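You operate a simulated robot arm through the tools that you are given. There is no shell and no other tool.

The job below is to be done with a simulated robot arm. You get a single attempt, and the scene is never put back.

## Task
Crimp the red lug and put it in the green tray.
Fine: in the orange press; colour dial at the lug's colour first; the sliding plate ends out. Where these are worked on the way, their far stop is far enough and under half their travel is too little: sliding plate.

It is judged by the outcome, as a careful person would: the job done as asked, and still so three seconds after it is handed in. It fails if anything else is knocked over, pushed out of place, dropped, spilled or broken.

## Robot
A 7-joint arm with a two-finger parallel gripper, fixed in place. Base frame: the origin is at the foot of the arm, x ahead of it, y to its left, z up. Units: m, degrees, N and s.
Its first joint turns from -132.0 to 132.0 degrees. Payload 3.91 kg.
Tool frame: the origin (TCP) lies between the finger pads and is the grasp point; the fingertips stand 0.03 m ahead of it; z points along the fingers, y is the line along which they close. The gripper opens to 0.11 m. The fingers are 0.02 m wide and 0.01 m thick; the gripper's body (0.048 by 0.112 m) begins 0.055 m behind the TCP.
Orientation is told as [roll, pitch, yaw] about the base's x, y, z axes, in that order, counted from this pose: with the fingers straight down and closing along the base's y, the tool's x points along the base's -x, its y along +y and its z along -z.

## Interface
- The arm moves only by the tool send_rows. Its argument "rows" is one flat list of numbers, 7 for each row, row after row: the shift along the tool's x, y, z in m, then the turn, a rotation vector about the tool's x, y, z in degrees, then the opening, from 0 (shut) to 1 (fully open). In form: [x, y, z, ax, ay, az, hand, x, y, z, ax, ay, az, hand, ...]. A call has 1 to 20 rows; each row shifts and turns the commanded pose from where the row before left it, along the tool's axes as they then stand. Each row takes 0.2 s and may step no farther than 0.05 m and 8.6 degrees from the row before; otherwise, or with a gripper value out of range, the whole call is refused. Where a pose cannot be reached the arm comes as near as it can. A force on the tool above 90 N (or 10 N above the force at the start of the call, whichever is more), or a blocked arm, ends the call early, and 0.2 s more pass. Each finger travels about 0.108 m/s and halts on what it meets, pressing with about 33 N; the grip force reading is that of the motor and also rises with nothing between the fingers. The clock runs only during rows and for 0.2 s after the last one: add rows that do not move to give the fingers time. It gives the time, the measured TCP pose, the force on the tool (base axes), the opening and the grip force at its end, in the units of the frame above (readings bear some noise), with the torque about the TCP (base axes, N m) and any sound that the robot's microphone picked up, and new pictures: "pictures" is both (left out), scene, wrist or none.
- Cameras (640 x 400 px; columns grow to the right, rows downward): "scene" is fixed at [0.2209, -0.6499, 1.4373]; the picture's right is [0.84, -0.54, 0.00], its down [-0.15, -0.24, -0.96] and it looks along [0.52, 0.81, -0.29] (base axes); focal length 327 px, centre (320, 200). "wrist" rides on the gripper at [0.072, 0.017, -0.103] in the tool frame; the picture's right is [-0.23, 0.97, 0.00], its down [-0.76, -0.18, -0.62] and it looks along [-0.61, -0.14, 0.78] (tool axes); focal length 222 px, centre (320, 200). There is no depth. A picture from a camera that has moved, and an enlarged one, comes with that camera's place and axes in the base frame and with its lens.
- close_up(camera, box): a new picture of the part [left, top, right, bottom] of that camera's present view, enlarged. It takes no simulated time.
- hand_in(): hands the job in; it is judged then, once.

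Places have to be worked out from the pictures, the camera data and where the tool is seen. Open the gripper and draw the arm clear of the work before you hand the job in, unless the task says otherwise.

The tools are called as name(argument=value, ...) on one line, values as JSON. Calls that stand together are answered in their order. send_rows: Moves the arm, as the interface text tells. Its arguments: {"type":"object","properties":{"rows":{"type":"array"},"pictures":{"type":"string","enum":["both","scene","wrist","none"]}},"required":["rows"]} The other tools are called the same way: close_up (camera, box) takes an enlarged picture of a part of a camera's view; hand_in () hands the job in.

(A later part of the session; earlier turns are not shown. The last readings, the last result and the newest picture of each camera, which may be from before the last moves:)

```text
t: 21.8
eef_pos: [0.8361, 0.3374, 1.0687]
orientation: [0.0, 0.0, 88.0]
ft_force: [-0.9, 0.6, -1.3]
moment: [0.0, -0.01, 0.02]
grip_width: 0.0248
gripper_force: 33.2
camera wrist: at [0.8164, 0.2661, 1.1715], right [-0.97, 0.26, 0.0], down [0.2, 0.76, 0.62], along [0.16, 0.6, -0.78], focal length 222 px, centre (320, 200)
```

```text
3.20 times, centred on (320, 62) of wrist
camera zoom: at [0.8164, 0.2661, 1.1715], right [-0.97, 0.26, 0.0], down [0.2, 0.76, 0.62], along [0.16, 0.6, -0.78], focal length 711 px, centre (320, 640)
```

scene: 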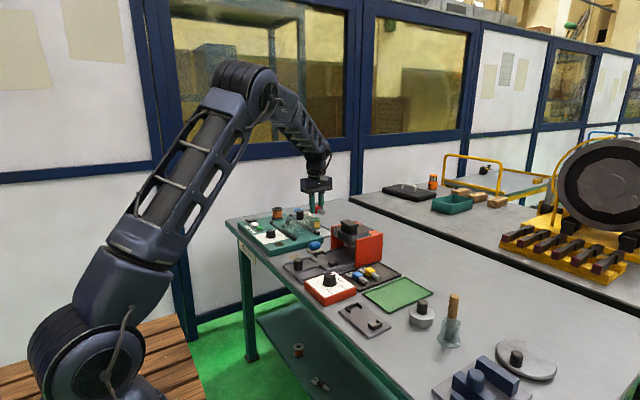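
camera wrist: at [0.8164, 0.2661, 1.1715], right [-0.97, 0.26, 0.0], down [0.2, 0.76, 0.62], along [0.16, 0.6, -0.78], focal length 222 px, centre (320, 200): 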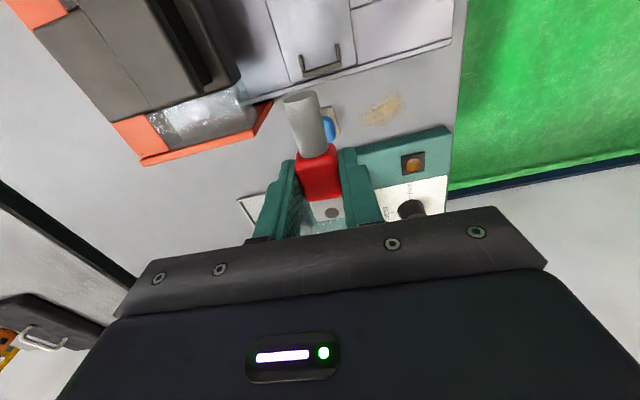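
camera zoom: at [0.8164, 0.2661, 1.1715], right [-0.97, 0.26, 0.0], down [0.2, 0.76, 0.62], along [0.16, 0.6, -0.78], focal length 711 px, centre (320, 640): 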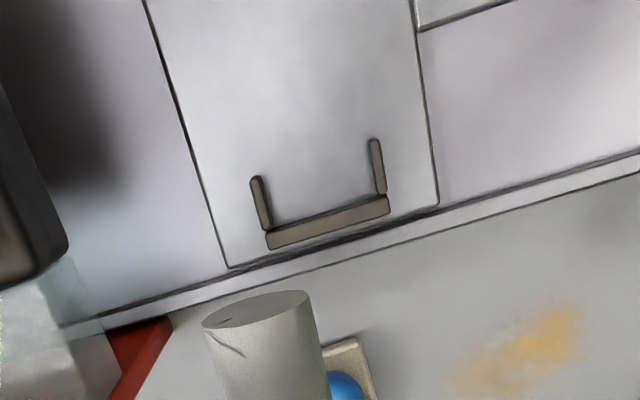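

From these views the nest centre works out at about (0.8245, 0.253), brackets about 9–10 cm apart, plate top near z≈0.872, bracket tops near 0.885. The lug ends lie about 46 mm either side of the TCP. I position over the nest with a small yaw correction and come down to z≈0.95.

send_rows(rows=[0.0421, 0.0055, 0.02, 0, 0, -1.5, 0.1, 0.0421, 0.0054, 0.02, 0, 0, 0, 0.1, 0, 0, 0.04, 0, 0, 0, 0.1, 0, 0, 0.04, 0, 0, 0, 0.1, 0, 0, 0, 0, 0, 0, 0.1, 0, 0, 0, 0, 0, 0, 0.1])

close_up(camera="wrist", box=[220, 60, 444, 200])

close_up(camera="scene", box=[280, 220, 360, 270])

```text
t: 23.2
eef_pos: [0.8213, 0.2497, 0.9471]
orientation: [0.1, -0.1, 89.5]
ft_force: [0.6, -0.3, -0.5]
moment: [-0.03, 0.01, 0.02]
grip_width: 0.0251
gripper_force: 33.1
camera wrist: at [0.8041, 0.1791, 1.0499], right [-0.97, 0.24, 0.0], down [0.18, 0.76, 0.62], along [0.15, 0.61, -0.78], focal length 222 px, centre (320, 200)
```

scene: 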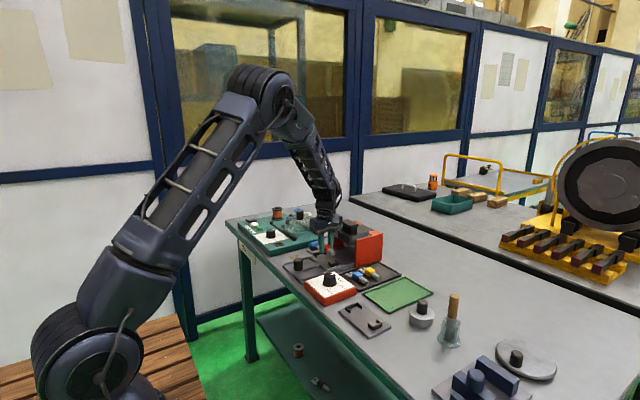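
wrist: 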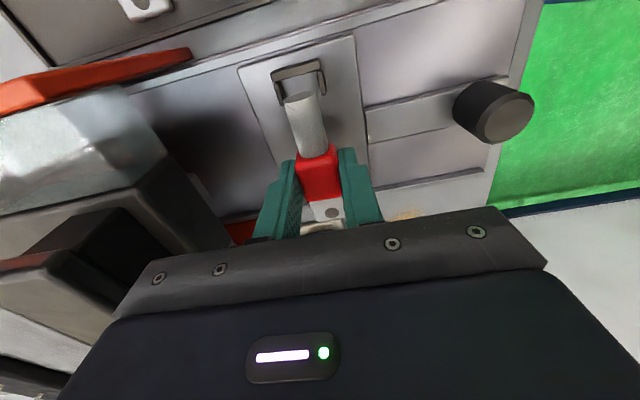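

```text
2.86 times, centred on (332, 130) of wrist
camera zoom: at [0.8041, 0.1791, 1.0499], right [-0.97, 0.24, 0.0], down [0.18, 0.76, 0.62], along [0.15, 0.61, -0.78], focal length 635 px, centre (286, 400)
```

zoom: 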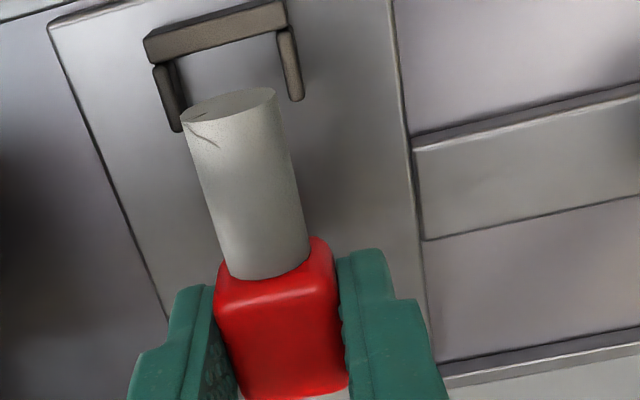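

```text
8.00 times, centred on (320, 245) of scene
camera zoom: at [0.2209, -0.6499, 1.4373], right [0.84, -0.54, 0.0], down [-0.15, -0.24, -0.96], along [0.52, 0.81, -0.29], focal length 2615 px, centre (320, -160)
```

zoom: 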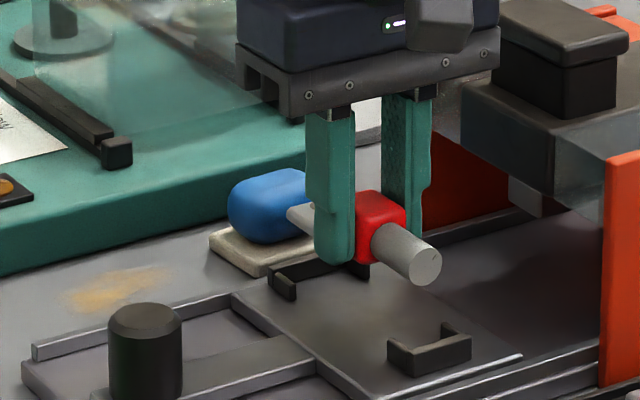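

Compared with the bracket under the barrel end, the lug needs about +4.5 mm in x and +2 mm in y. I correct that and lower to just above the bracket tops.

send_rows(rows=[-0.002, -0.0045, 0.0, 0, 0, 0, 0.1, 0, 0, 0.015, 0, 0, 0, 0.1, 0, 0, 0.012, 0, 0, 0, 0.1, 0, 0, 0, 0, 0, 0, 0.1], pictures="wrist")

close_up(camera="wrist", box=[240, 60, 400, 160])

close_up(camera="scene", box=[305, 240, 345, 265])

```text
t: 24.2
eef_pos: [0.8262, 0.255, 0.9225]
orientation: [0.0, 0.0, 89.5]
ft_force: [-0.6, 0.2, -1.2]
moment: [-0.01, 0.02, -0.02]
grip_width: 0.025
gripper_force: 32.5
camera wrist: at [0.8093, 0.1834, 1.025], right [-0.97, 0.24, 0.0], down [0.18, 0.76, 0.62], along [0.15, 0.61, -0.78], focal length 222 px, centre (320, 200)
```

wrist: 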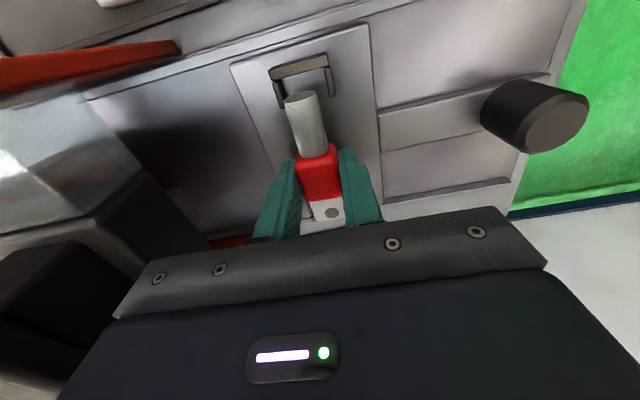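

```text
4.00 times, centred on (320, 110) of wrist
camera zoom: at [0.8093, 0.1834, 1.025], right [-0.97, 0.24, 0.0], down [0.18, 0.76, 0.62], along [0.15, 0.61, -0.78], focal length 888 px, centre (320, 560)
```

zoom: 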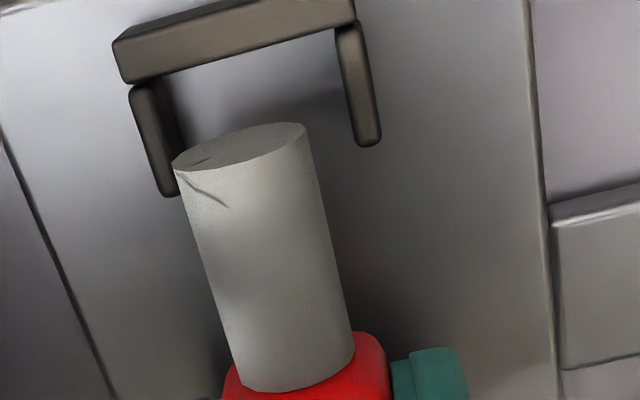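

```text
16.00 times, centred on (325, 252) of scene
camera zoom: at [0.2209, -0.6499, 1.4373], right [0.84, -0.54, 0.0], down [-0.15, -0.24, -0.96], along [0.52, 0.81, -0.29], focal length 5229 px, centre (240, -640)
```

zoom: 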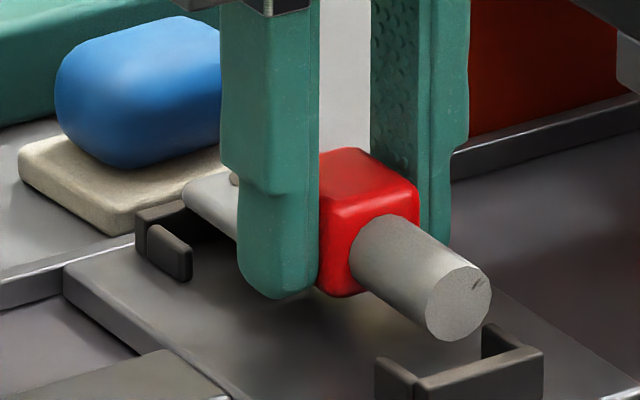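

The barrel lines up with the bracket in x (0.8262 against 0.8258) but is about 2.5 mm too far in +y. I correct that and lower in small steps while watching the force.

send_rows(rows=[0.0025, 0, 0.0, 0, 0, 0, 0.1, 0, 0, 0.006, 0, 0, 0, 0.1, 0, 0, 0.004, 0, 0, 0, 0.1, 0, 0, 0, 0, 0, 0, 0.1], pictures="wrist")

close_up(camera="wrist", box=[240, 60, 400, 160])

close_up(camera="scene", box=[305, 240, 345, 265])

```text
t: 25.2
eef_pos: [0.8268, 0.2513, 0.9124]
orientation: [0.0, 0.0, 89.5]
ft_force: [-0.5, 0.0, -1.1]
moment: [-0.01, 0.02, -0.02]
grip_width: 0.0251
gripper_force: 32.7
camera wrist: at [0.81, 0.1798, 1.0148], right [-0.97, 0.24, 0.0], down [0.18, 0.76, 0.62], along [0.15, 0.61, -0.78], focal length 222 px, centre (320, 200)
```

wrist: 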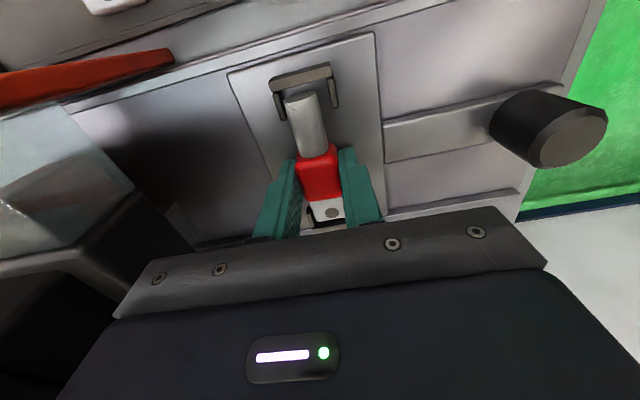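

```text
4.00 times, centred on (320, 110) of wrist
camera zoom: at [0.81, 0.1798, 1.0148], right [-0.97, 0.24, 0.0], down [0.18, 0.76, 0.62], along [0.15, 0.61, -0.78], focal length 888 px, centre (320, 560)
```

zoom: 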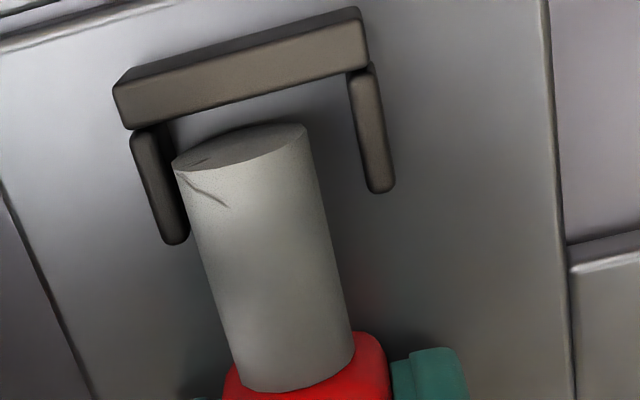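

```text
16.00 times, centred on (325, 252) of scene
camera zoom: at [0.2209, -0.6499, 1.4373], right [0.84, -0.54, 0.0], down [-0.15, -0.24, -0.96], along [0.52, 0.81, -0.29], focal length 5229 px, centre (240, -640)
```

zoom: 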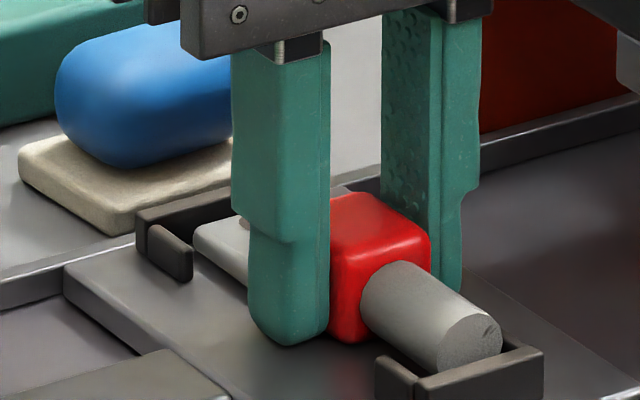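

The lug is inside both brackets in plan view, with about 4 mm of slack at the barrel end. I keep lowering gently until it seats.

send_rows(rows=[0, 0, 0.003, 0, 0, 0, 0.1, 0, 0, 0.003, 0, 0, 0, 0.1, 0, 0, 0.002, 0, 0, 0, 0.1, 0, 0, 0, 0, 0, 0, 0.1], pictures="wrist")

close_up(camera="wrist", box=[240, 60, 400, 160])

close_up(camera="scene", box=[305, 240, 345, 265])

```text
t: 26.0
eef_pos: [0.8309, 0.251, 0.9125]
orientation: [-0.6, -0.1, 89.4]
ft_force: [-1.7, -9.7, 25.4]
moment: [-0.37, 0.52, 0.04]
grip_width: 0.0251
gripper_force: 33.5
stopped in row 4: the force on the tool passed its limit at 94 N (the readings are from after the stop); the commanded pose is now the measured one
camera wrist: at [0.8124, 0.1796, 1.0145], right [-0.97, 0.24, -0.01], down [0.18, 0.76, 0.63], along [0.16, 0.61, -0.78], focal length 222 px, centre (320, 200)
```

wrist: 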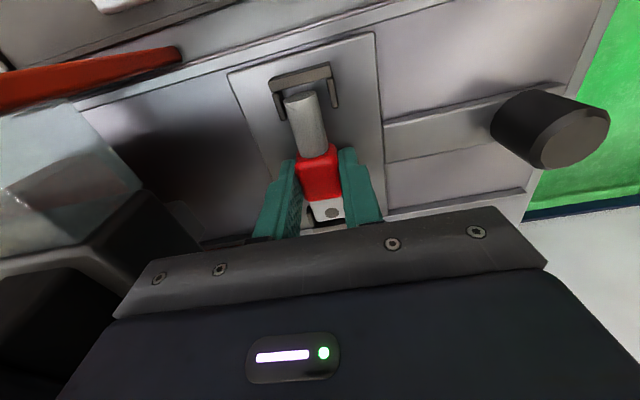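

```text
4.00 times, centred on (320, 110) of wrist
camera zoom: at [0.8124, 0.1796, 1.0145], right [-0.97, 0.24, -0.01], down [0.18, 0.76, 0.63], along [0.16, 0.61, -0.78], focal length 888 px, centre (320, 560)
```

zoom: 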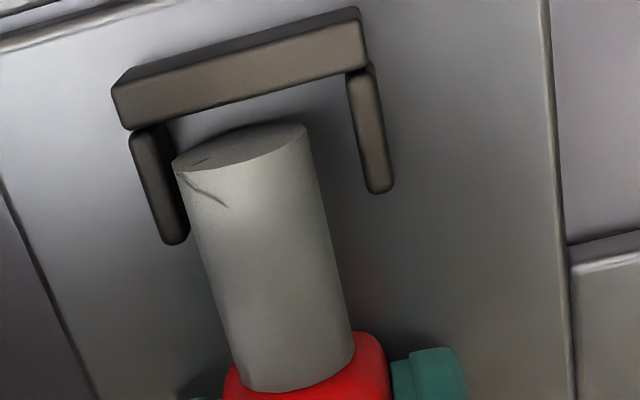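

```text
16.00 times, centred on (325, 252) of scene
camera zoom: at [0.2209, -0.6499, 1.4373], right [0.84, -0.54, 0.0], down [-0.15, -0.24, -0.96], along [0.52, 0.81, -0.29], focal length 5229 px, centre (240, -640)
```

zoom: 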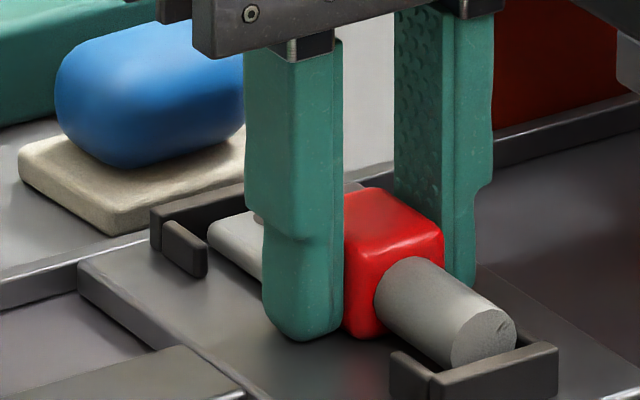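

The lug bottomed on the plate at TCP z≈0.912 (the plate slid about 4 mm inward with it, harmlessly). Both ends appear to sit inside the brackets, so I ease off 1.5 mm and open the fingers.

send_rows(rows=[0, 0, -0.0015, 0, 0, 0, 0.1, 0, 0, 0, 0, 0, 0, 0.3, 0, 0, 0, 0, 0, 0, 0.41, 0, 0, 0, 0, 0, 0, 0.41], pictures="wrist")

close_up(camera="wrist", box=[240, 60, 400, 160])

close_up(camera="scene", box=[305, 240, 345, 265])

```text
t: 27.0
eef_pos: [0.8313, 0.2521, 0.9132]
orientation: [-0.5, -0.1, 89.4]
ft_force: [12.7, -3.0, 18.6]
moment: [-0.24, 0.11, 0.13]
grip_width: 0.0386
gripper_force: 0.0
camera wrist: at [0.8127, 0.1803, 1.0146], right [-0.97, 0.24, -0.01], down [0.18, 0.76, 0.63], along [0.15, 0.61, -0.78], focal length 222 px, centre (320, 200)
```

wrist: 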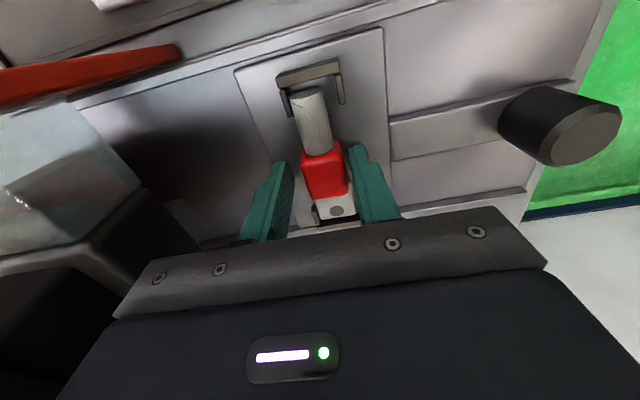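

```text
4.00 times, centred on (320, 110) of wrist
camera zoom: at [0.8127, 0.1803, 1.0146], right [-0.97, 0.24, -0.01], down [0.18, 0.76, 0.63], along [0.15, 0.61, -0.78], focal length 888 px, centre (320, 560)
```

zoom: 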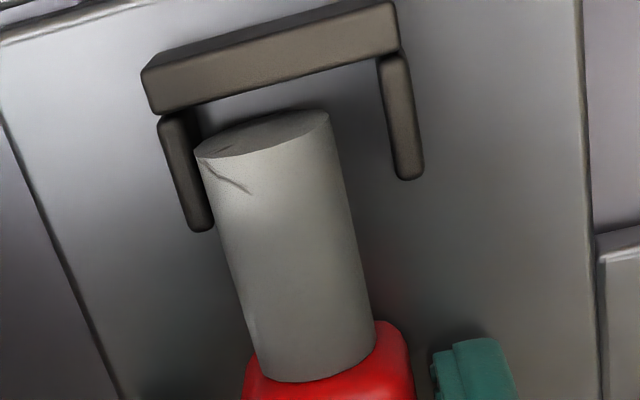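

```text
16.00 times, centred on (325, 252) of scene
camera zoom: at [0.2209, -0.6499, 1.4373], right [0.84, -0.54, 0.0], down [-0.15, -0.24, -0.96], along [0.52, 0.81, -0.29], focal length 5229 px, centre (240, -640)
```

zoom: 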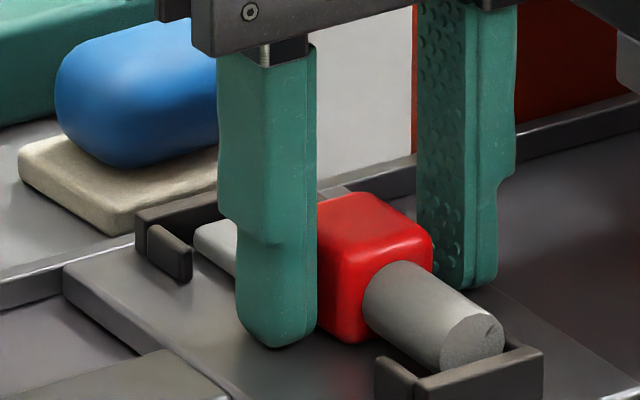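

The lug is released on the plate; the fingertips are still lightly touching it. I raise straight up to look at how it sits.

send_rows(rows=[0, 0, -0.004, 0, 0, 0, 0.41, 0, 0, -0.02, 0, 0, 0, 0.45, 0, 0, -0.04, 0, 0, 0, 0.45, 0, 0, -0.04, 0, 0, 0, 0.45, 0, 0, 0, 0, 0, 0, 0.45])

close_up(camera="wrist", box=[220, 60, 444, 200])

close_up(camera="scene", box=[305, 240, 345, 265])

```text
t: 28.2
eef_pos: [0.8293, 0.2528, 1.0188]
orientation: [-0.3, -0.2, 89.4]
ft_force: [-0.1, -0.5, -0.5]
moment: [0.02, 0.04, -0.01]
grip_width: 0.0494
gripper_force: 0.1
camera wrist: at [0.8104, 0.1805, 1.1213], right [-0.97, 0.24, -0.01], down [0.18, 0.76, 0.63], along [0.15, 0.61, -0.78], focal length 222 px, centre (320, 200)
```

scene: 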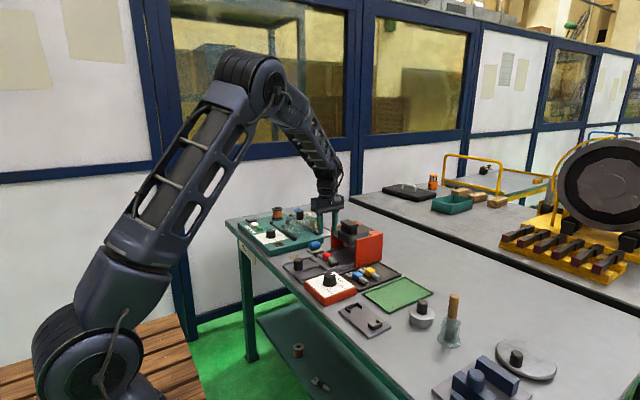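
wrist: 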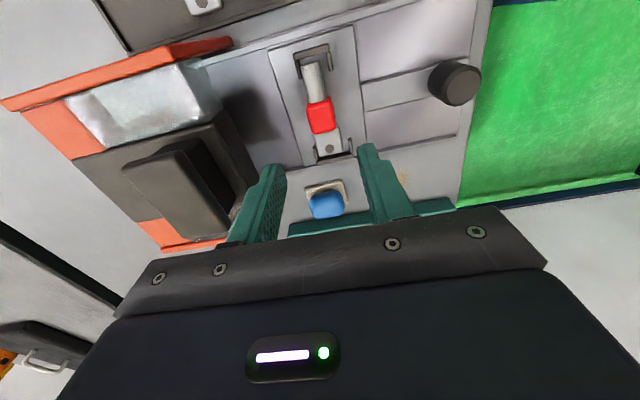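

```text
2.86 times, centred on (332, 130) of wrist
camera zoom: at [0.8104, 0.1805, 1.1213], right [-0.97, 0.24, -0.01], down [0.18, 0.76, 0.63], along [0.15, 0.61, -0.78], focal length 635 px, centre (286, 400)
```

zoom: 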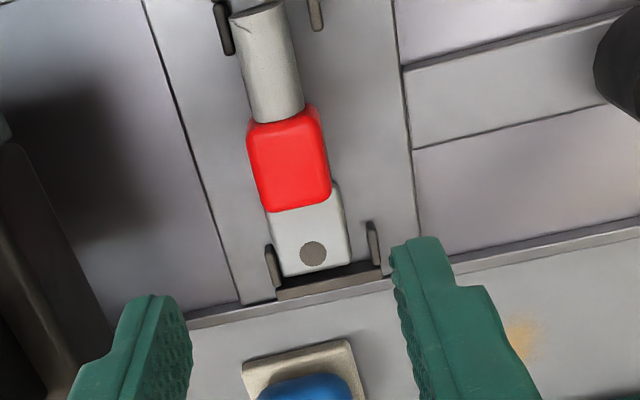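

```text
16.00 times, centred on (325, 252) of scene
camera zoom: at [0.2209, -0.6499, 1.4373], right [0.84, -0.54, 0.0], down [-0.15, -0.24, -0.96], along [0.52, 0.81, -0.29], focal length 5229 px, centre (240, -640)
```

zoom: 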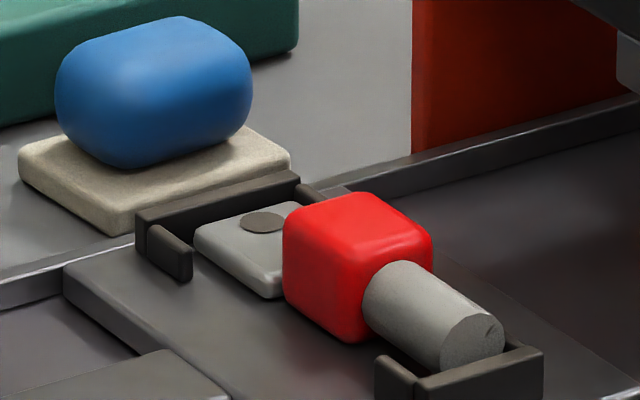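

The lug lies flat with its palm in the wide bracket and its barrel in the narrow one. The plate's knob is at about (0.704, 0.250) with its top at z≈0.908. I move over it at yaw 90° so a finger face will push it inward.

send_rows(rows=[0.001, 0.0417, 0.0, -0.2, -0.3, 0, 0.65, 0.001, 0.0417, 0.01, 0, 0, 0, 0.65, 0.001, 0.0417, 0.02, 0, 0, 0, 0.65, 0, 0, 0.015, 0, 0, 0, 0.65, 0, 0, 0, 0, 0, 0, 0.65], pictures="wrist")

close_up(camera="wrist", box=[220, 60, 444, 200])

close_up(camera="scene", box=[265, 230, 345, 280])

```text
t: 29.4
eef_pos: [0.7046, 0.251, 0.9702]
orientation: [-0.3, -0.5, 89.4]
ft_force: [-0.2, 0.7, 0.1]
moment: [-0.01, 0.0, -0.02]
grip_width: 0.0716
gripper_force: 0.0
camera wrist: at [0.6862, 0.1785, 1.0728], right [-0.97, 0.24, 0.0], down [0.18, 0.76, 0.63], along [0.15, 0.61, -0.78], focal length 222 px, centre (320, 200)
```

wrist: 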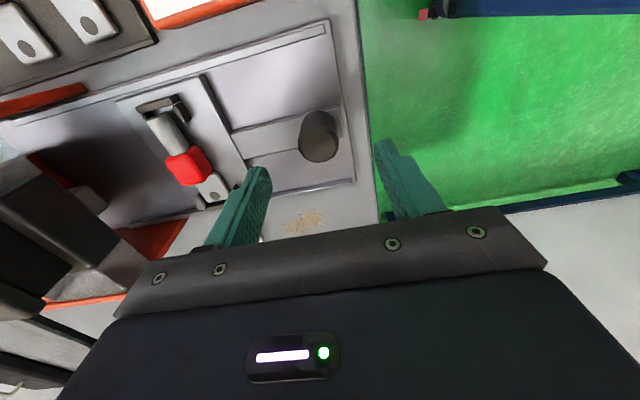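

```text
2.86 times, centred on (332, 130) of wrist
camera zoom: at [0.6862, 0.1785, 1.0728], right [-0.97, 0.24, 0.0], down [0.18, 0.76, 0.63], along [0.15, 0.61, -0.78], focal length 635 px, centre (286, 400)
```

zoom: 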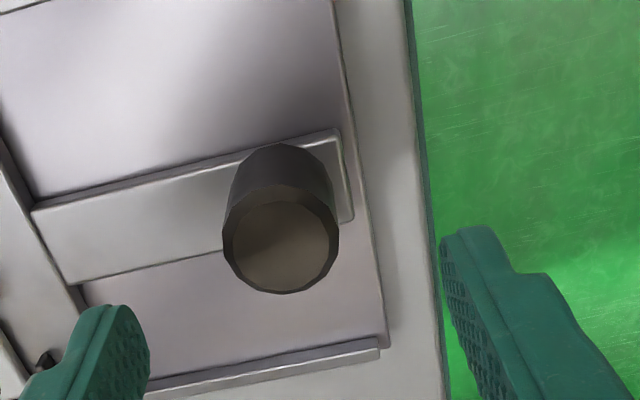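

```text
8.00 times, centred on (305, 255) of scene
camera zoom: at [0.2209, -0.6499, 1.4373], right [0.84, -0.54, 0.0], down [-0.15, -0.24, -0.96], along [0.52, 0.81, -0.29], focal length 2615 px, centre (440, -240)
```

zoom: 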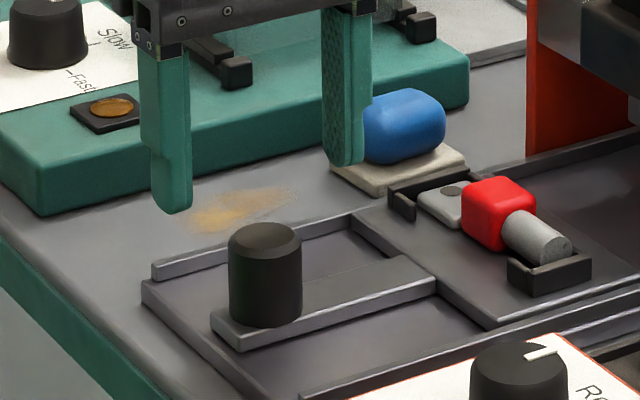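

The tool axis is within 2 mm of the knob's centre, whose top is near z=0.911. I lower to TCP z≈0.918, so the tips stay above the handle strip, and grip the knob.

send_rows(rows=[0, 0, 0.026, -0.3, 0.5, 0, 0.65, 0, 0, 0.026, 0, 0, 0, 0.65, 0, 0, 0, 0, 0, 0, 0.5, 0, 0, 0, 0, 0, 0, 0.3, 0, 0, 0, 0, 0, 0, 0.3, 0, 0, 0, 0, 0, 0, 0.3], pictures="wrist")

close_up(camera="scene", box=[265, 230, 345, 280])

```text
t: 30.8
eef_pos: [0.7062, 0.2488, 0.9174]
orientation: [0.0, 0.1, 89.6]
ft_force: [0.4, 0.1, -0.3]
moment: [0.0, 0.03, 0.0]
grip_width: 0.033
gripper_force: 0.0
camera wrist: at [0.6888, 0.1776, 1.0199], right [-0.97, 0.24, 0.0], down [0.19, 0.76, 0.62], along [0.15, 0.6, -0.78], focal length 222 px, centre (320, 200)
```

wrist: 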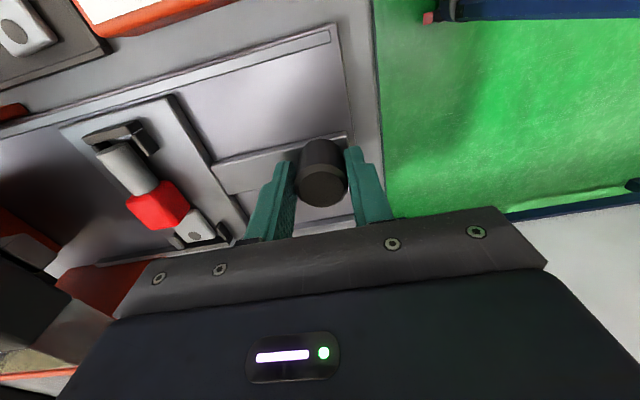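

```text
8.00 times, centred on (305, 255) of scene
camera zoom: at [0.2209, -0.6499, 1.4373], right [0.84, -0.54, 0.0], down [-0.15, -0.24, -0.96], along [0.52, 0.81, -0.29], focal length 2615 px, centre (440, -240)
```

zoom: 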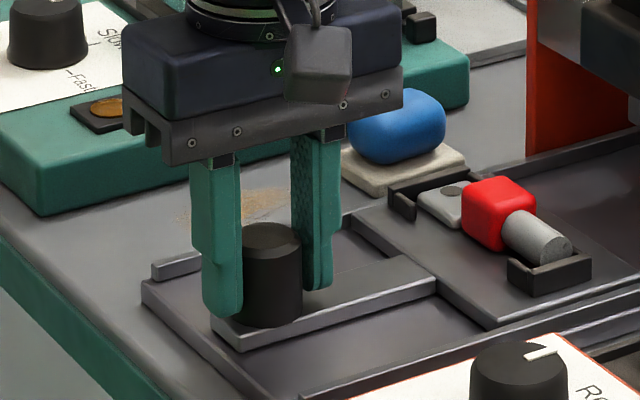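

The knob is slimmer than the 33 mm commanded, so the fingers are not gripping yet. I close further and check the grip before sliding.

send_rows(rows=[0, 0, 0, 0, 0, 0, 0.15, 0, 0, 0, 0, 0, 0, 0.15, 0, 0, 0, 0, 0, 0, 0.15], pictures="none")

```text
t: 31.6
eef_pos: [0.7058, 0.2488, 0.9177]
orientation: [0.0, 0.2, 89.4]
ft_force: [-0.7, -0.9, -1.5]
moment: [0.0, -0.16, 0.33]
grip_width: 0.031
gripper_force: 45.0
```

The knob is gripped at 31 mm. I push the plate inward (+x, tool -y) slowly, about 6 cm to begin with, so the lug does not shift.

send_rows(rows=[0, -0.004, 0, 0, 0, 0, 0.15, 0, -0.008, 0, 0, 0, 0, 0.15, 0, -0.008, 0, 0, 0, 0, 0.15, 0, -0.008, 0, 0, 0, 0, 0.15, 0, -0.008, 0, 0, 0, 0, 0.15, 0, -0.008, 0, 0, 0, 0, 0.15, 0, -0.008, 0, 0, 0, 0, 0.15, 0, -0.008, 0, 0, 0, 0, 0.15, 0, 0, 0, 0, 0, 0, 0.15])

close_up(camera="scene", box=[265, 220, 377, 290])

```text
t: 33.6
eef_pos: [0.7663, 0.2481, 0.9171]
orientation: [-0.1, 0.2, 89.4]
ft_force: [-0.9, -13.1, -10.2]
moment: [-0.27, -0.36, 0.23]
grip_width: 0.031
gripper_force: 45.2
camera wrist: at [0.7485, 0.1777, 1.0199], right [-0.97, 0.24, 0.0], down [0.19, 0.76, 0.62], along [0.15, 0.6, -0.78], focal length 222 px, centre (320, 200)
```

scene: 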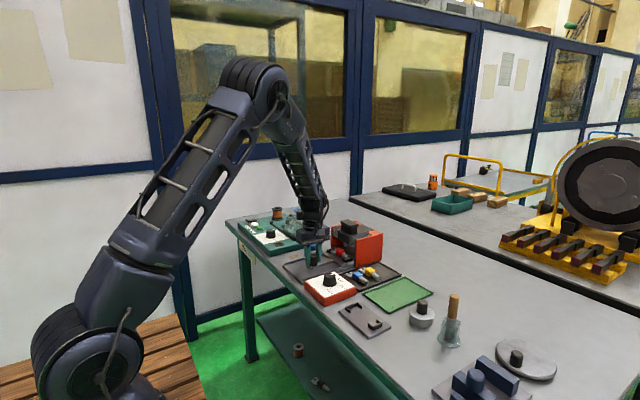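
wrist: 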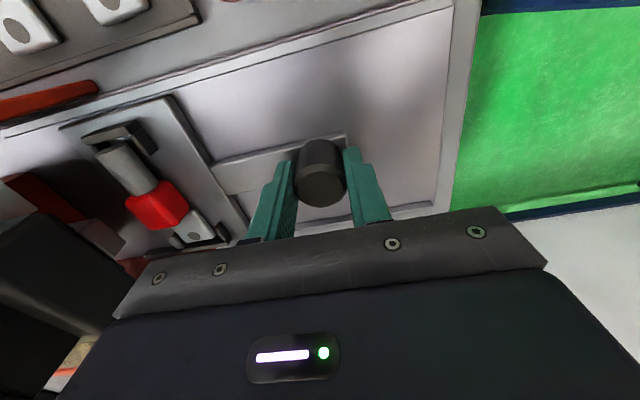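

```text
5.71 times, centred on (321, 255) of scene
camera zoom: at [0.2209, -0.6499, 1.4373], right [0.84, -0.54, 0.0], down [-0.15, -0.24, -0.96], along [0.52, 0.81, -0.29], focal length 1868 px, centre (314, -114)
```

zoom: 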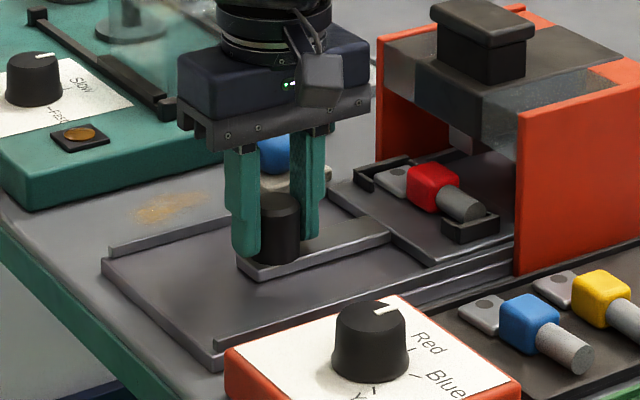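

The plate and lug have moved in together by 6 cm. I continue inward in small steps, nudging 1 mm toward -y to relieve the side load.

send_rows(rows=[0.001, -0.006, 0, 0, 0, 0, 0.15, 0, -0.007, 0, 0, 0, 0, 0.15, 0, -0.007, 0, 0, 0, 0, 0.15, 0, -0.007, 0, 0, 0, 0, 0.15, 0, -0.005, 0, 0, 0, 0, 0.15, 0, 0, 0, 0, 0, 0, 0.15])

close_up(camera="scene", box=[285, 210, 381, 270])

close_up(camera="wrist", box=[0, 60, 320, 260])

```text
t: 35.0
eef_pos: [0.7978, 0.2495, 0.917]
orientation: [0.0, 0.0, 89.4]
ft_force: [1.2, -1.0, -8.3]
moment: [0.94, 0.07, 0.38]
grip_width: 0.0311
gripper_force: 45.0
camera wrist: at [0.7806, 0.1776, 1.0199], right [-0.97, 0.24, 0.0], down [0.19, 0.76, 0.62], along [0.15, 0.6, -0.78], focal length 222 px, centre (320, 200)
```

scene: 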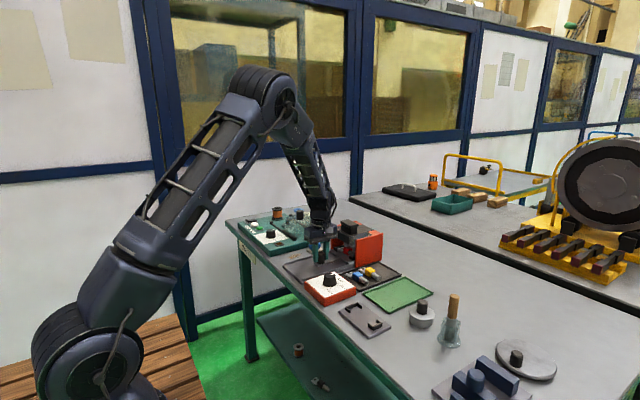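
wrist: 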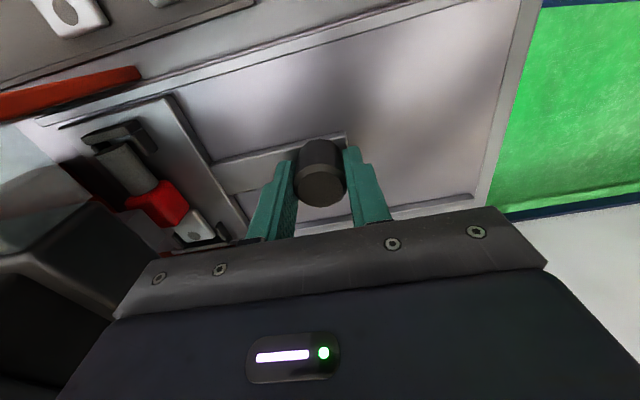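

```text
6.67 times, centred on (333, 240) of scene
camera zoom: at [0.2209, -0.6499, 1.4373], right [0.84, -0.54, 0.0], down [-0.15, -0.24, -0.96], along [0.52, 0.81, -0.29], focal length 2179 px, centre (233, -67)
```

zoom: 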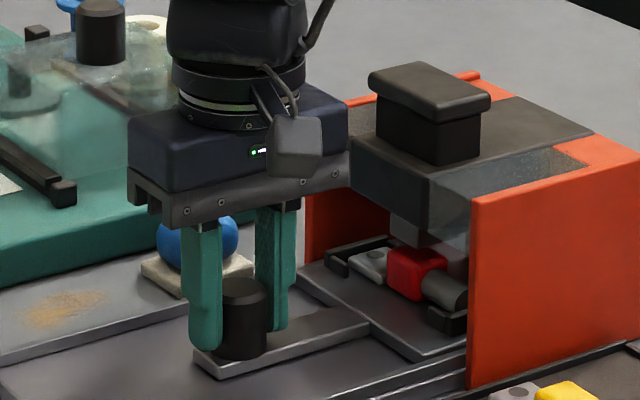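

```text
2.00 times, centred on (160, 160) of wrist
camera zoom: at [0.7806, 0.1776, 1.0199], right [-0.97, 0.24, 0.0], down [0.19, 0.76, 0.62], along [0.15, 0.6, -0.78], focal length 444 px, centre (640, 280)
```

zoom: 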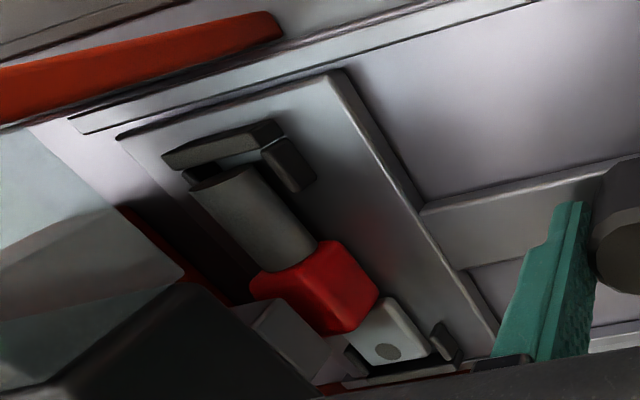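

The plate has moved about 92 mm, which puts the nest under the ram (ram centre estimated at x≈0.917). I keep feeling for the far stop in small steps; the gripper body still has about 3 cm to the press.

send_rows(rows=[0, -0.003, 0, 0, 0, 0, 0.15, 0, -0.003, 0, 0, 0, 0, 0.15, 0, -0.003, 0, 0, 0, 0, 0.15, 0, 0, 0, 0, 0, 0, 0.15], pictures="none")

```text
t: 36.0
eef_pos: [0.8067, 0.2487, 0.9176]
orientation: [0.1, 0.1, 89.5]
ft_force: [-11.8, -5.1, -3.5]
moment: [-0.16, -0.11, 0.05]
grip_width: 0.0313
gripper_force: 45.5
```

The force has risen to about 12 N along -x, so the stop may be near. I try a few more millimetres.

send_rows(rows=[0, -0.002, 0, 0, 0, 0, 0.15, 0, -0.002, 0, 0, 0, 0, 0.15, 0, -0.002, 0, 0, 0, 0, 0.15, 0, 0, 0, 0, 0, 0, 0.15])

close_up(camera="scene", box=[285, 210, 381, 270])

close_up(camera="wrist", box=[0, 60, 320, 260])

```text
t: 37.0
eef_pos: [0.8065, 0.2501, 0.9179]
orientation: [0.6, 0.4, 89.7]
ft_force: [-24.9, -10.7, 22.7]
moment: [-0.55, -0.64, 0.08]
grip_width: 0.0314
gripper_force: 45.1
stopped in row 4: the force on the tool passed its limit at 90 N (the readings are from after the stop); the commanded pose is now the measured one
camera wrist: at [0.7896, 0.1781, 1.0202], right [-0.97, 0.23, 0.01], down [0.19, 0.76, 0.62], along [0.14, 0.6, -0.79], focal length 222 px, centre (320, 200)
```

scene: 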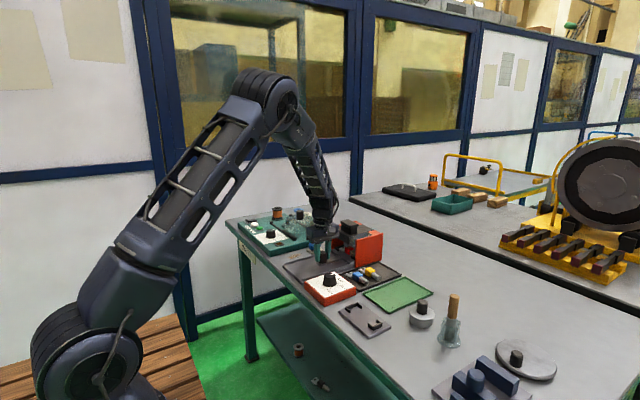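
wrist: 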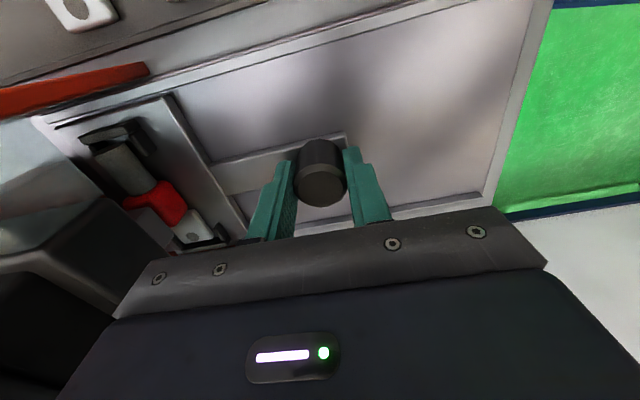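

```text
6.67 times, centred on (333, 240) of scene
camera zoom: at [0.2209, -0.6499, 1.4373], right [0.84, -0.54, 0.0], down [-0.15, -0.24, -0.96], along [0.52, 0.81, -0.29], focal length 2179 px, centre (233, -67)
```

zoom: 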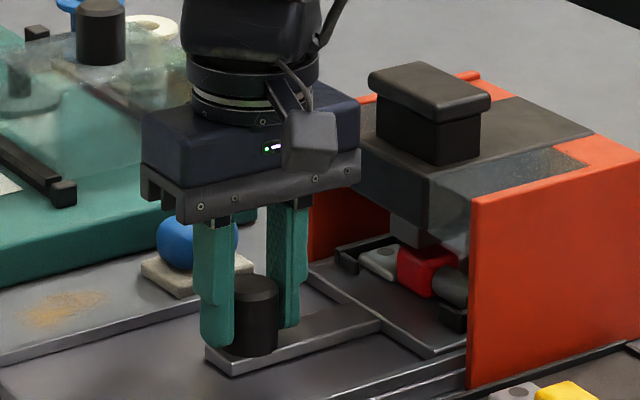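

```text
2.00 times, centred on (160, 160) of wrist
camera zoom: at [0.7896, 0.1781, 1.0202], right [-0.97, 0.23, 0.01], down [0.19, 0.76, 0.62], along [0.14, 0.6, -0.79], focal length 444 px, centre (640, 280)
```

zoom: 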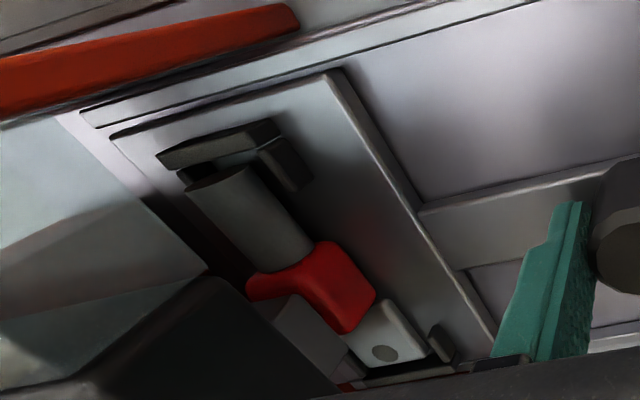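

The plate hit its far stop at TCP x≈0.807, about 10 cm of travel, and the lug sits under the ram. I release the knob and rise clear.

send_rows(rows=[0, 0, 0, 0, 0, 0, 0.3, 0, 0, 0, 0, 0, 0, 0.5, 0, 0, 0, 0, 0, 0, 0.5, 0, 0, -0.04, 0, 0, 0, 0.5, 0, 0, -0.045, 0, 0, 0, 0.5, 0, 0, -0.045, 0, 0, 0, 0.5, 0, 0, -0.04, 0, 0, 0, 0.5, 0, 0, 0, 0, 0, 0, 0.5])

close_up(camera="scene", box=[285, 210, 381, 270])

```text
t: 38.8
eef_pos: [0.8097, 0.2492, 1.0866]
orientation: [0.6, 0.2, 89.7]
ft_force: [0.3, -0.6, 1.2]
moment: [-0.03, -0.02, 0.04]
grip_width: 0.0552
gripper_force: 0.2
camera wrist: at [0.7924, 0.1774, 1.1896], right [-0.97, 0.23, 0.01], down [0.19, 0.76, 0.62], along [0.14, 0.6, -0.79], focal length 222 px, centre (320, 200)
```

scene: 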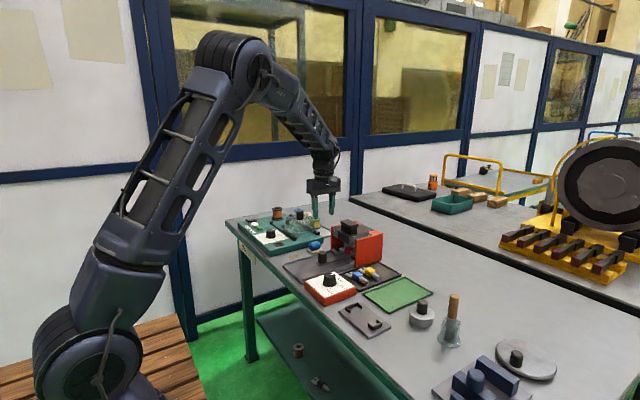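
wrist: 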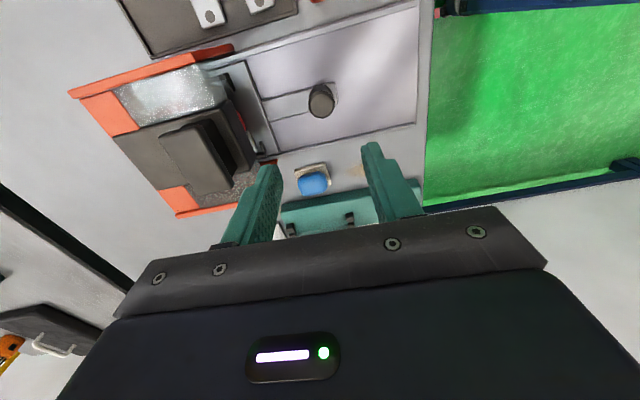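

```text
6.67 times, centred on (333, 240) of scene
camera zoom: at [0.2209, -0.6499, 1.4373], right [0.84, -0.54, 0.0], down [-0.15, -0.24, -0.96], along [0.52, 0.81, -0.29], focal length 2179 px, centre (233, -67)
```

zoom: 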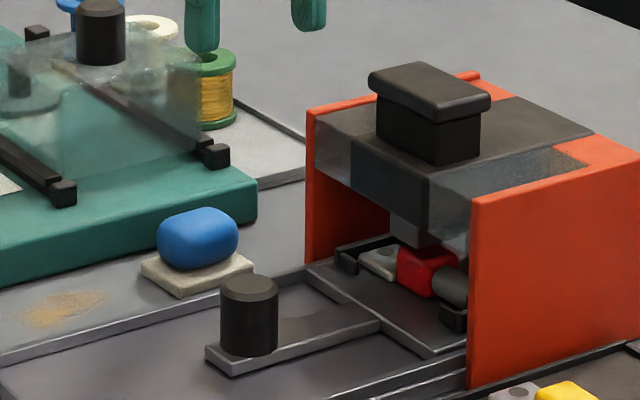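

Dial, plate and lug are all in place. I enlarge the ram cap to locate its centre before pressing.

close_up(camera="wrist", box=[110, 80, 302, 200])

```text
3.33 times, centred on (206, 140) of wrist
camera zoom: at [0.7924, 0.1774, 1.1896], right [-0.97, 0.23, 0.01], down [0.19, 0.76, 0.62], along [0.14, 0.6, -0.79], focal length 740 px, centre (700, 400)
```

zoom: 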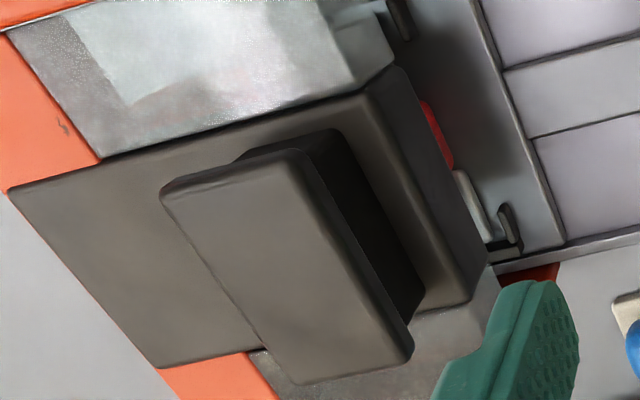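

The cap measures about 41 x 65 mm, centred near (0.924, 0.251) with its top around z=1.004. I close the fingers, level the tool, and move above its centre.

send_rows(rows=[-0.001, -0.038, 0, 0.6, -0.2, 0, 0, -0.001, -0.038, 0, 0, 0, 0, 0, 0, -0.038, 0, 0, 0, 0, 0, 0, 0, 0.02, 0, 0, 0, 0, 0, 0, 0.015, 0, 0, 0, 0, 0, 0, 0, 0, 0, 0, 0])

close_up(camera="scene", box=[305, 190, 401, 250])

close_up(camera="wrist", box=[240, 100, 400, 200])

```text
t: 40.2
eef_pos: [0.9224, 0.2523, 1.0485]
orientation: [0.1, 0.1, 89.7]
ft_force: [-0.1, -0.2, -0.2]
moment: [-0.01, 0.0, 0.0]
grip_width: 0.0
gripper_force: 33.2
camera wrist: at [0.9051, 0.1804, 1.1524], right [-0.97, 0.23, 0.0], down [0.18, 0.76, 0.62], along [0.15, 0.61, -0.78], focal length 222 px, centre (320, 200)
```

scene: 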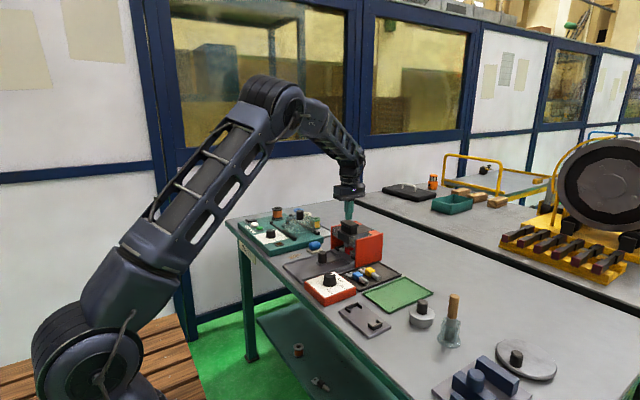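
wrist: 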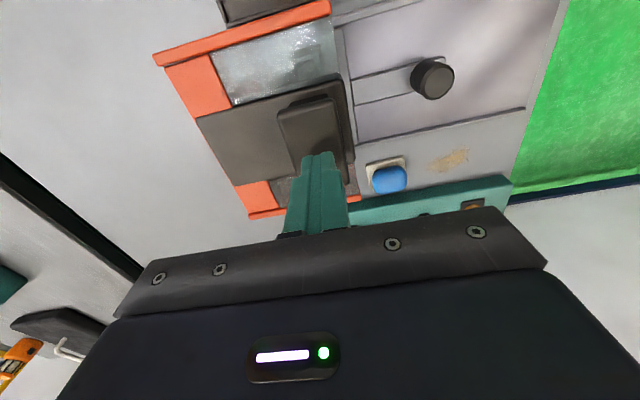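

```text
6.67 times, centred on (353, 220) of scene
camera zoom: at [0.2209, -0.6499, 1.4373], right [0.84, -0.54, 0.0], down [-0.15, -0.24, -0.96], along [0.52, 0.81, -0.29], focal length 2179 px, centre (100, 67)
```

zoom: 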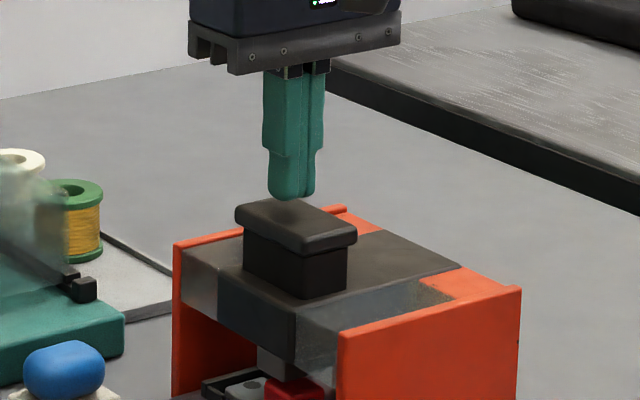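

```text
4.00 times, centred on (320, 150) of wrist
camera zoom: at [0.9051, 0.1804, 1.1524], right [-0.97, 0.23, 0.0], down [0.18, 0.76, 0.62], along [0.15, 0.61, -0.78], focal length 888 px, centre (320, 400)
```

zoom: 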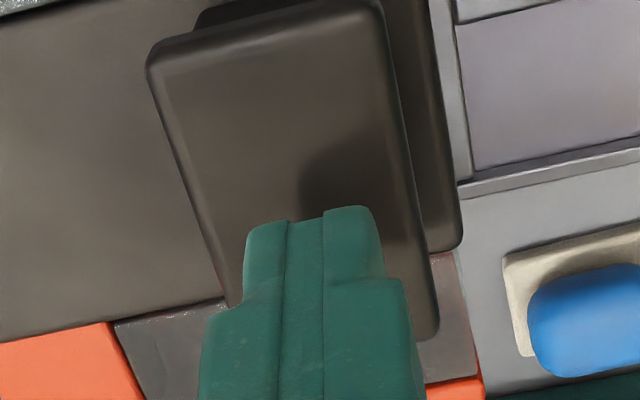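

The fingertips are above the cap, offset about 3–5 mm from its centre. I correct that and press down in small steps, watching the force and listening for a sound.

send_rows(rows=[0.004, -0.003, 0.005, 0, 0, 0, 0, 0, 0, 0.005, 0, 0, 0, 0, 0, 0, 0.004, 0, 0, 0, 0, 0, 0, 0.004, 0, 0, 0, 0, 0, 0, 0, 0, 0, 0, 0], pictures="scene")

close_up(camera="scene", box=[305, 200, 401, 260])

```text
t: 41.4
eef_pos: [0.9275, 0.2472, 1.0304]
orientation: [-0.1, 0.1, 89.7]
ft_force: [-0.5, -0.6, 0.9]
moment: [0.03, 0.05, 0.0]
grip_width: 0.0001
gripper_force: 33.5
heard: click
```

scene: 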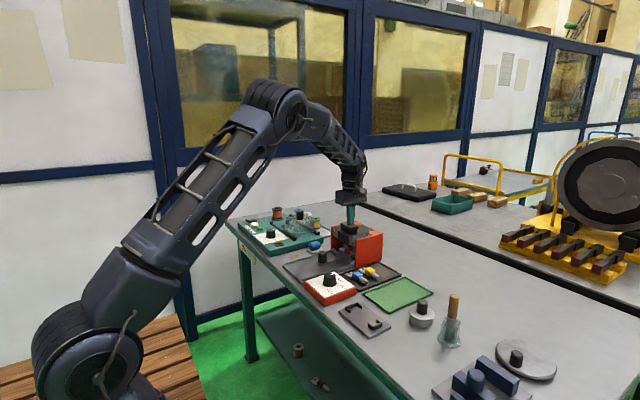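

```text
6.67 times, centred on (353, 230) of scene
camera zoom: at [0.2209, -0.6499, 1.4373], right [0.84, -0.54, 0.0], down [-0.15, -0.24, -0.96], along [0.52, 0.81, -0.29], focal length 2179 px, centre (100, 0)
```

zoom: 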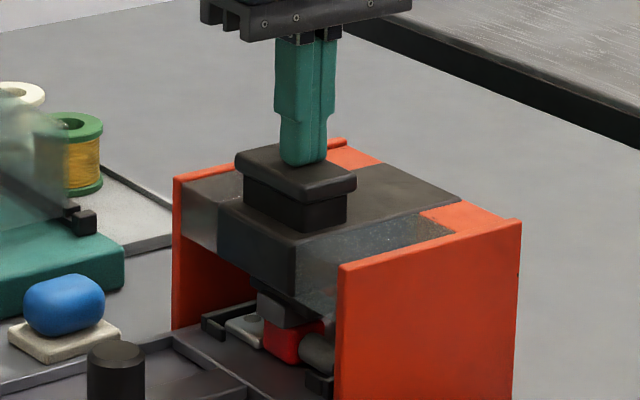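

A click was heard with the ram cap down about 8 mm and almost no resistance. I press farther in small steps until it meets its stop.

send_rows(rows=[0, 0, 0.003, 0, 0, 0, 0, 0, 0, 0.003, 0, 0, 0, 0, 0, 0, 0.003, 0, 0, 0, 0, 0, 0, 0, 0, 0, 0, 0], pictures="scene")

close_up(camera="scene", box=[305, 200, 401, 260])

```text
t: 42.4
eef_pos: [0.9274, 0.2474, 1.0307]
orientation: [-0.6, -0.1, 89.5]
ft_force: [-1.7, -11.7, 82.4]
moment: [-0.47, 0.1, 0.37]
grip_width: 0.0003
gripper_force: 32.8
```

scene: 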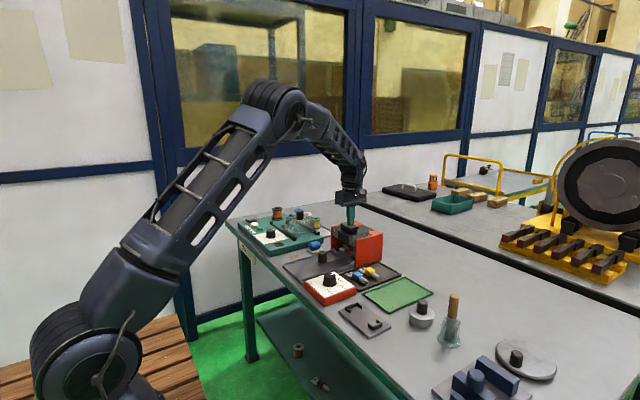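

```text
6.67 times, centred on (353, 230) of scene
camera zoom: at [0.2209, -0.6499, 1.4373], right [0.84, -0.54, 0.0], down [-0.15, -0.24, -0.96], along [0.52, 0.81, -0.29], focal length 2179 px, centre (100, 0)
```

zoom: 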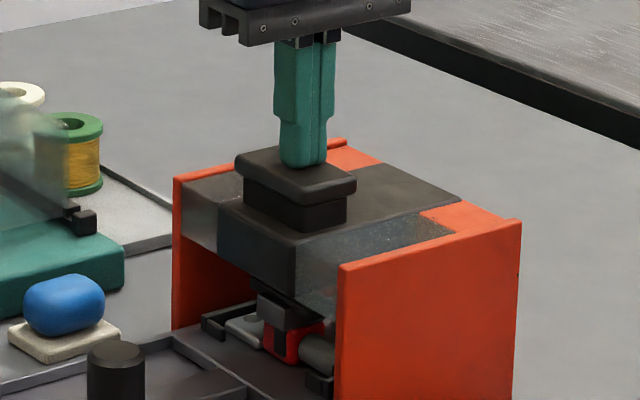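

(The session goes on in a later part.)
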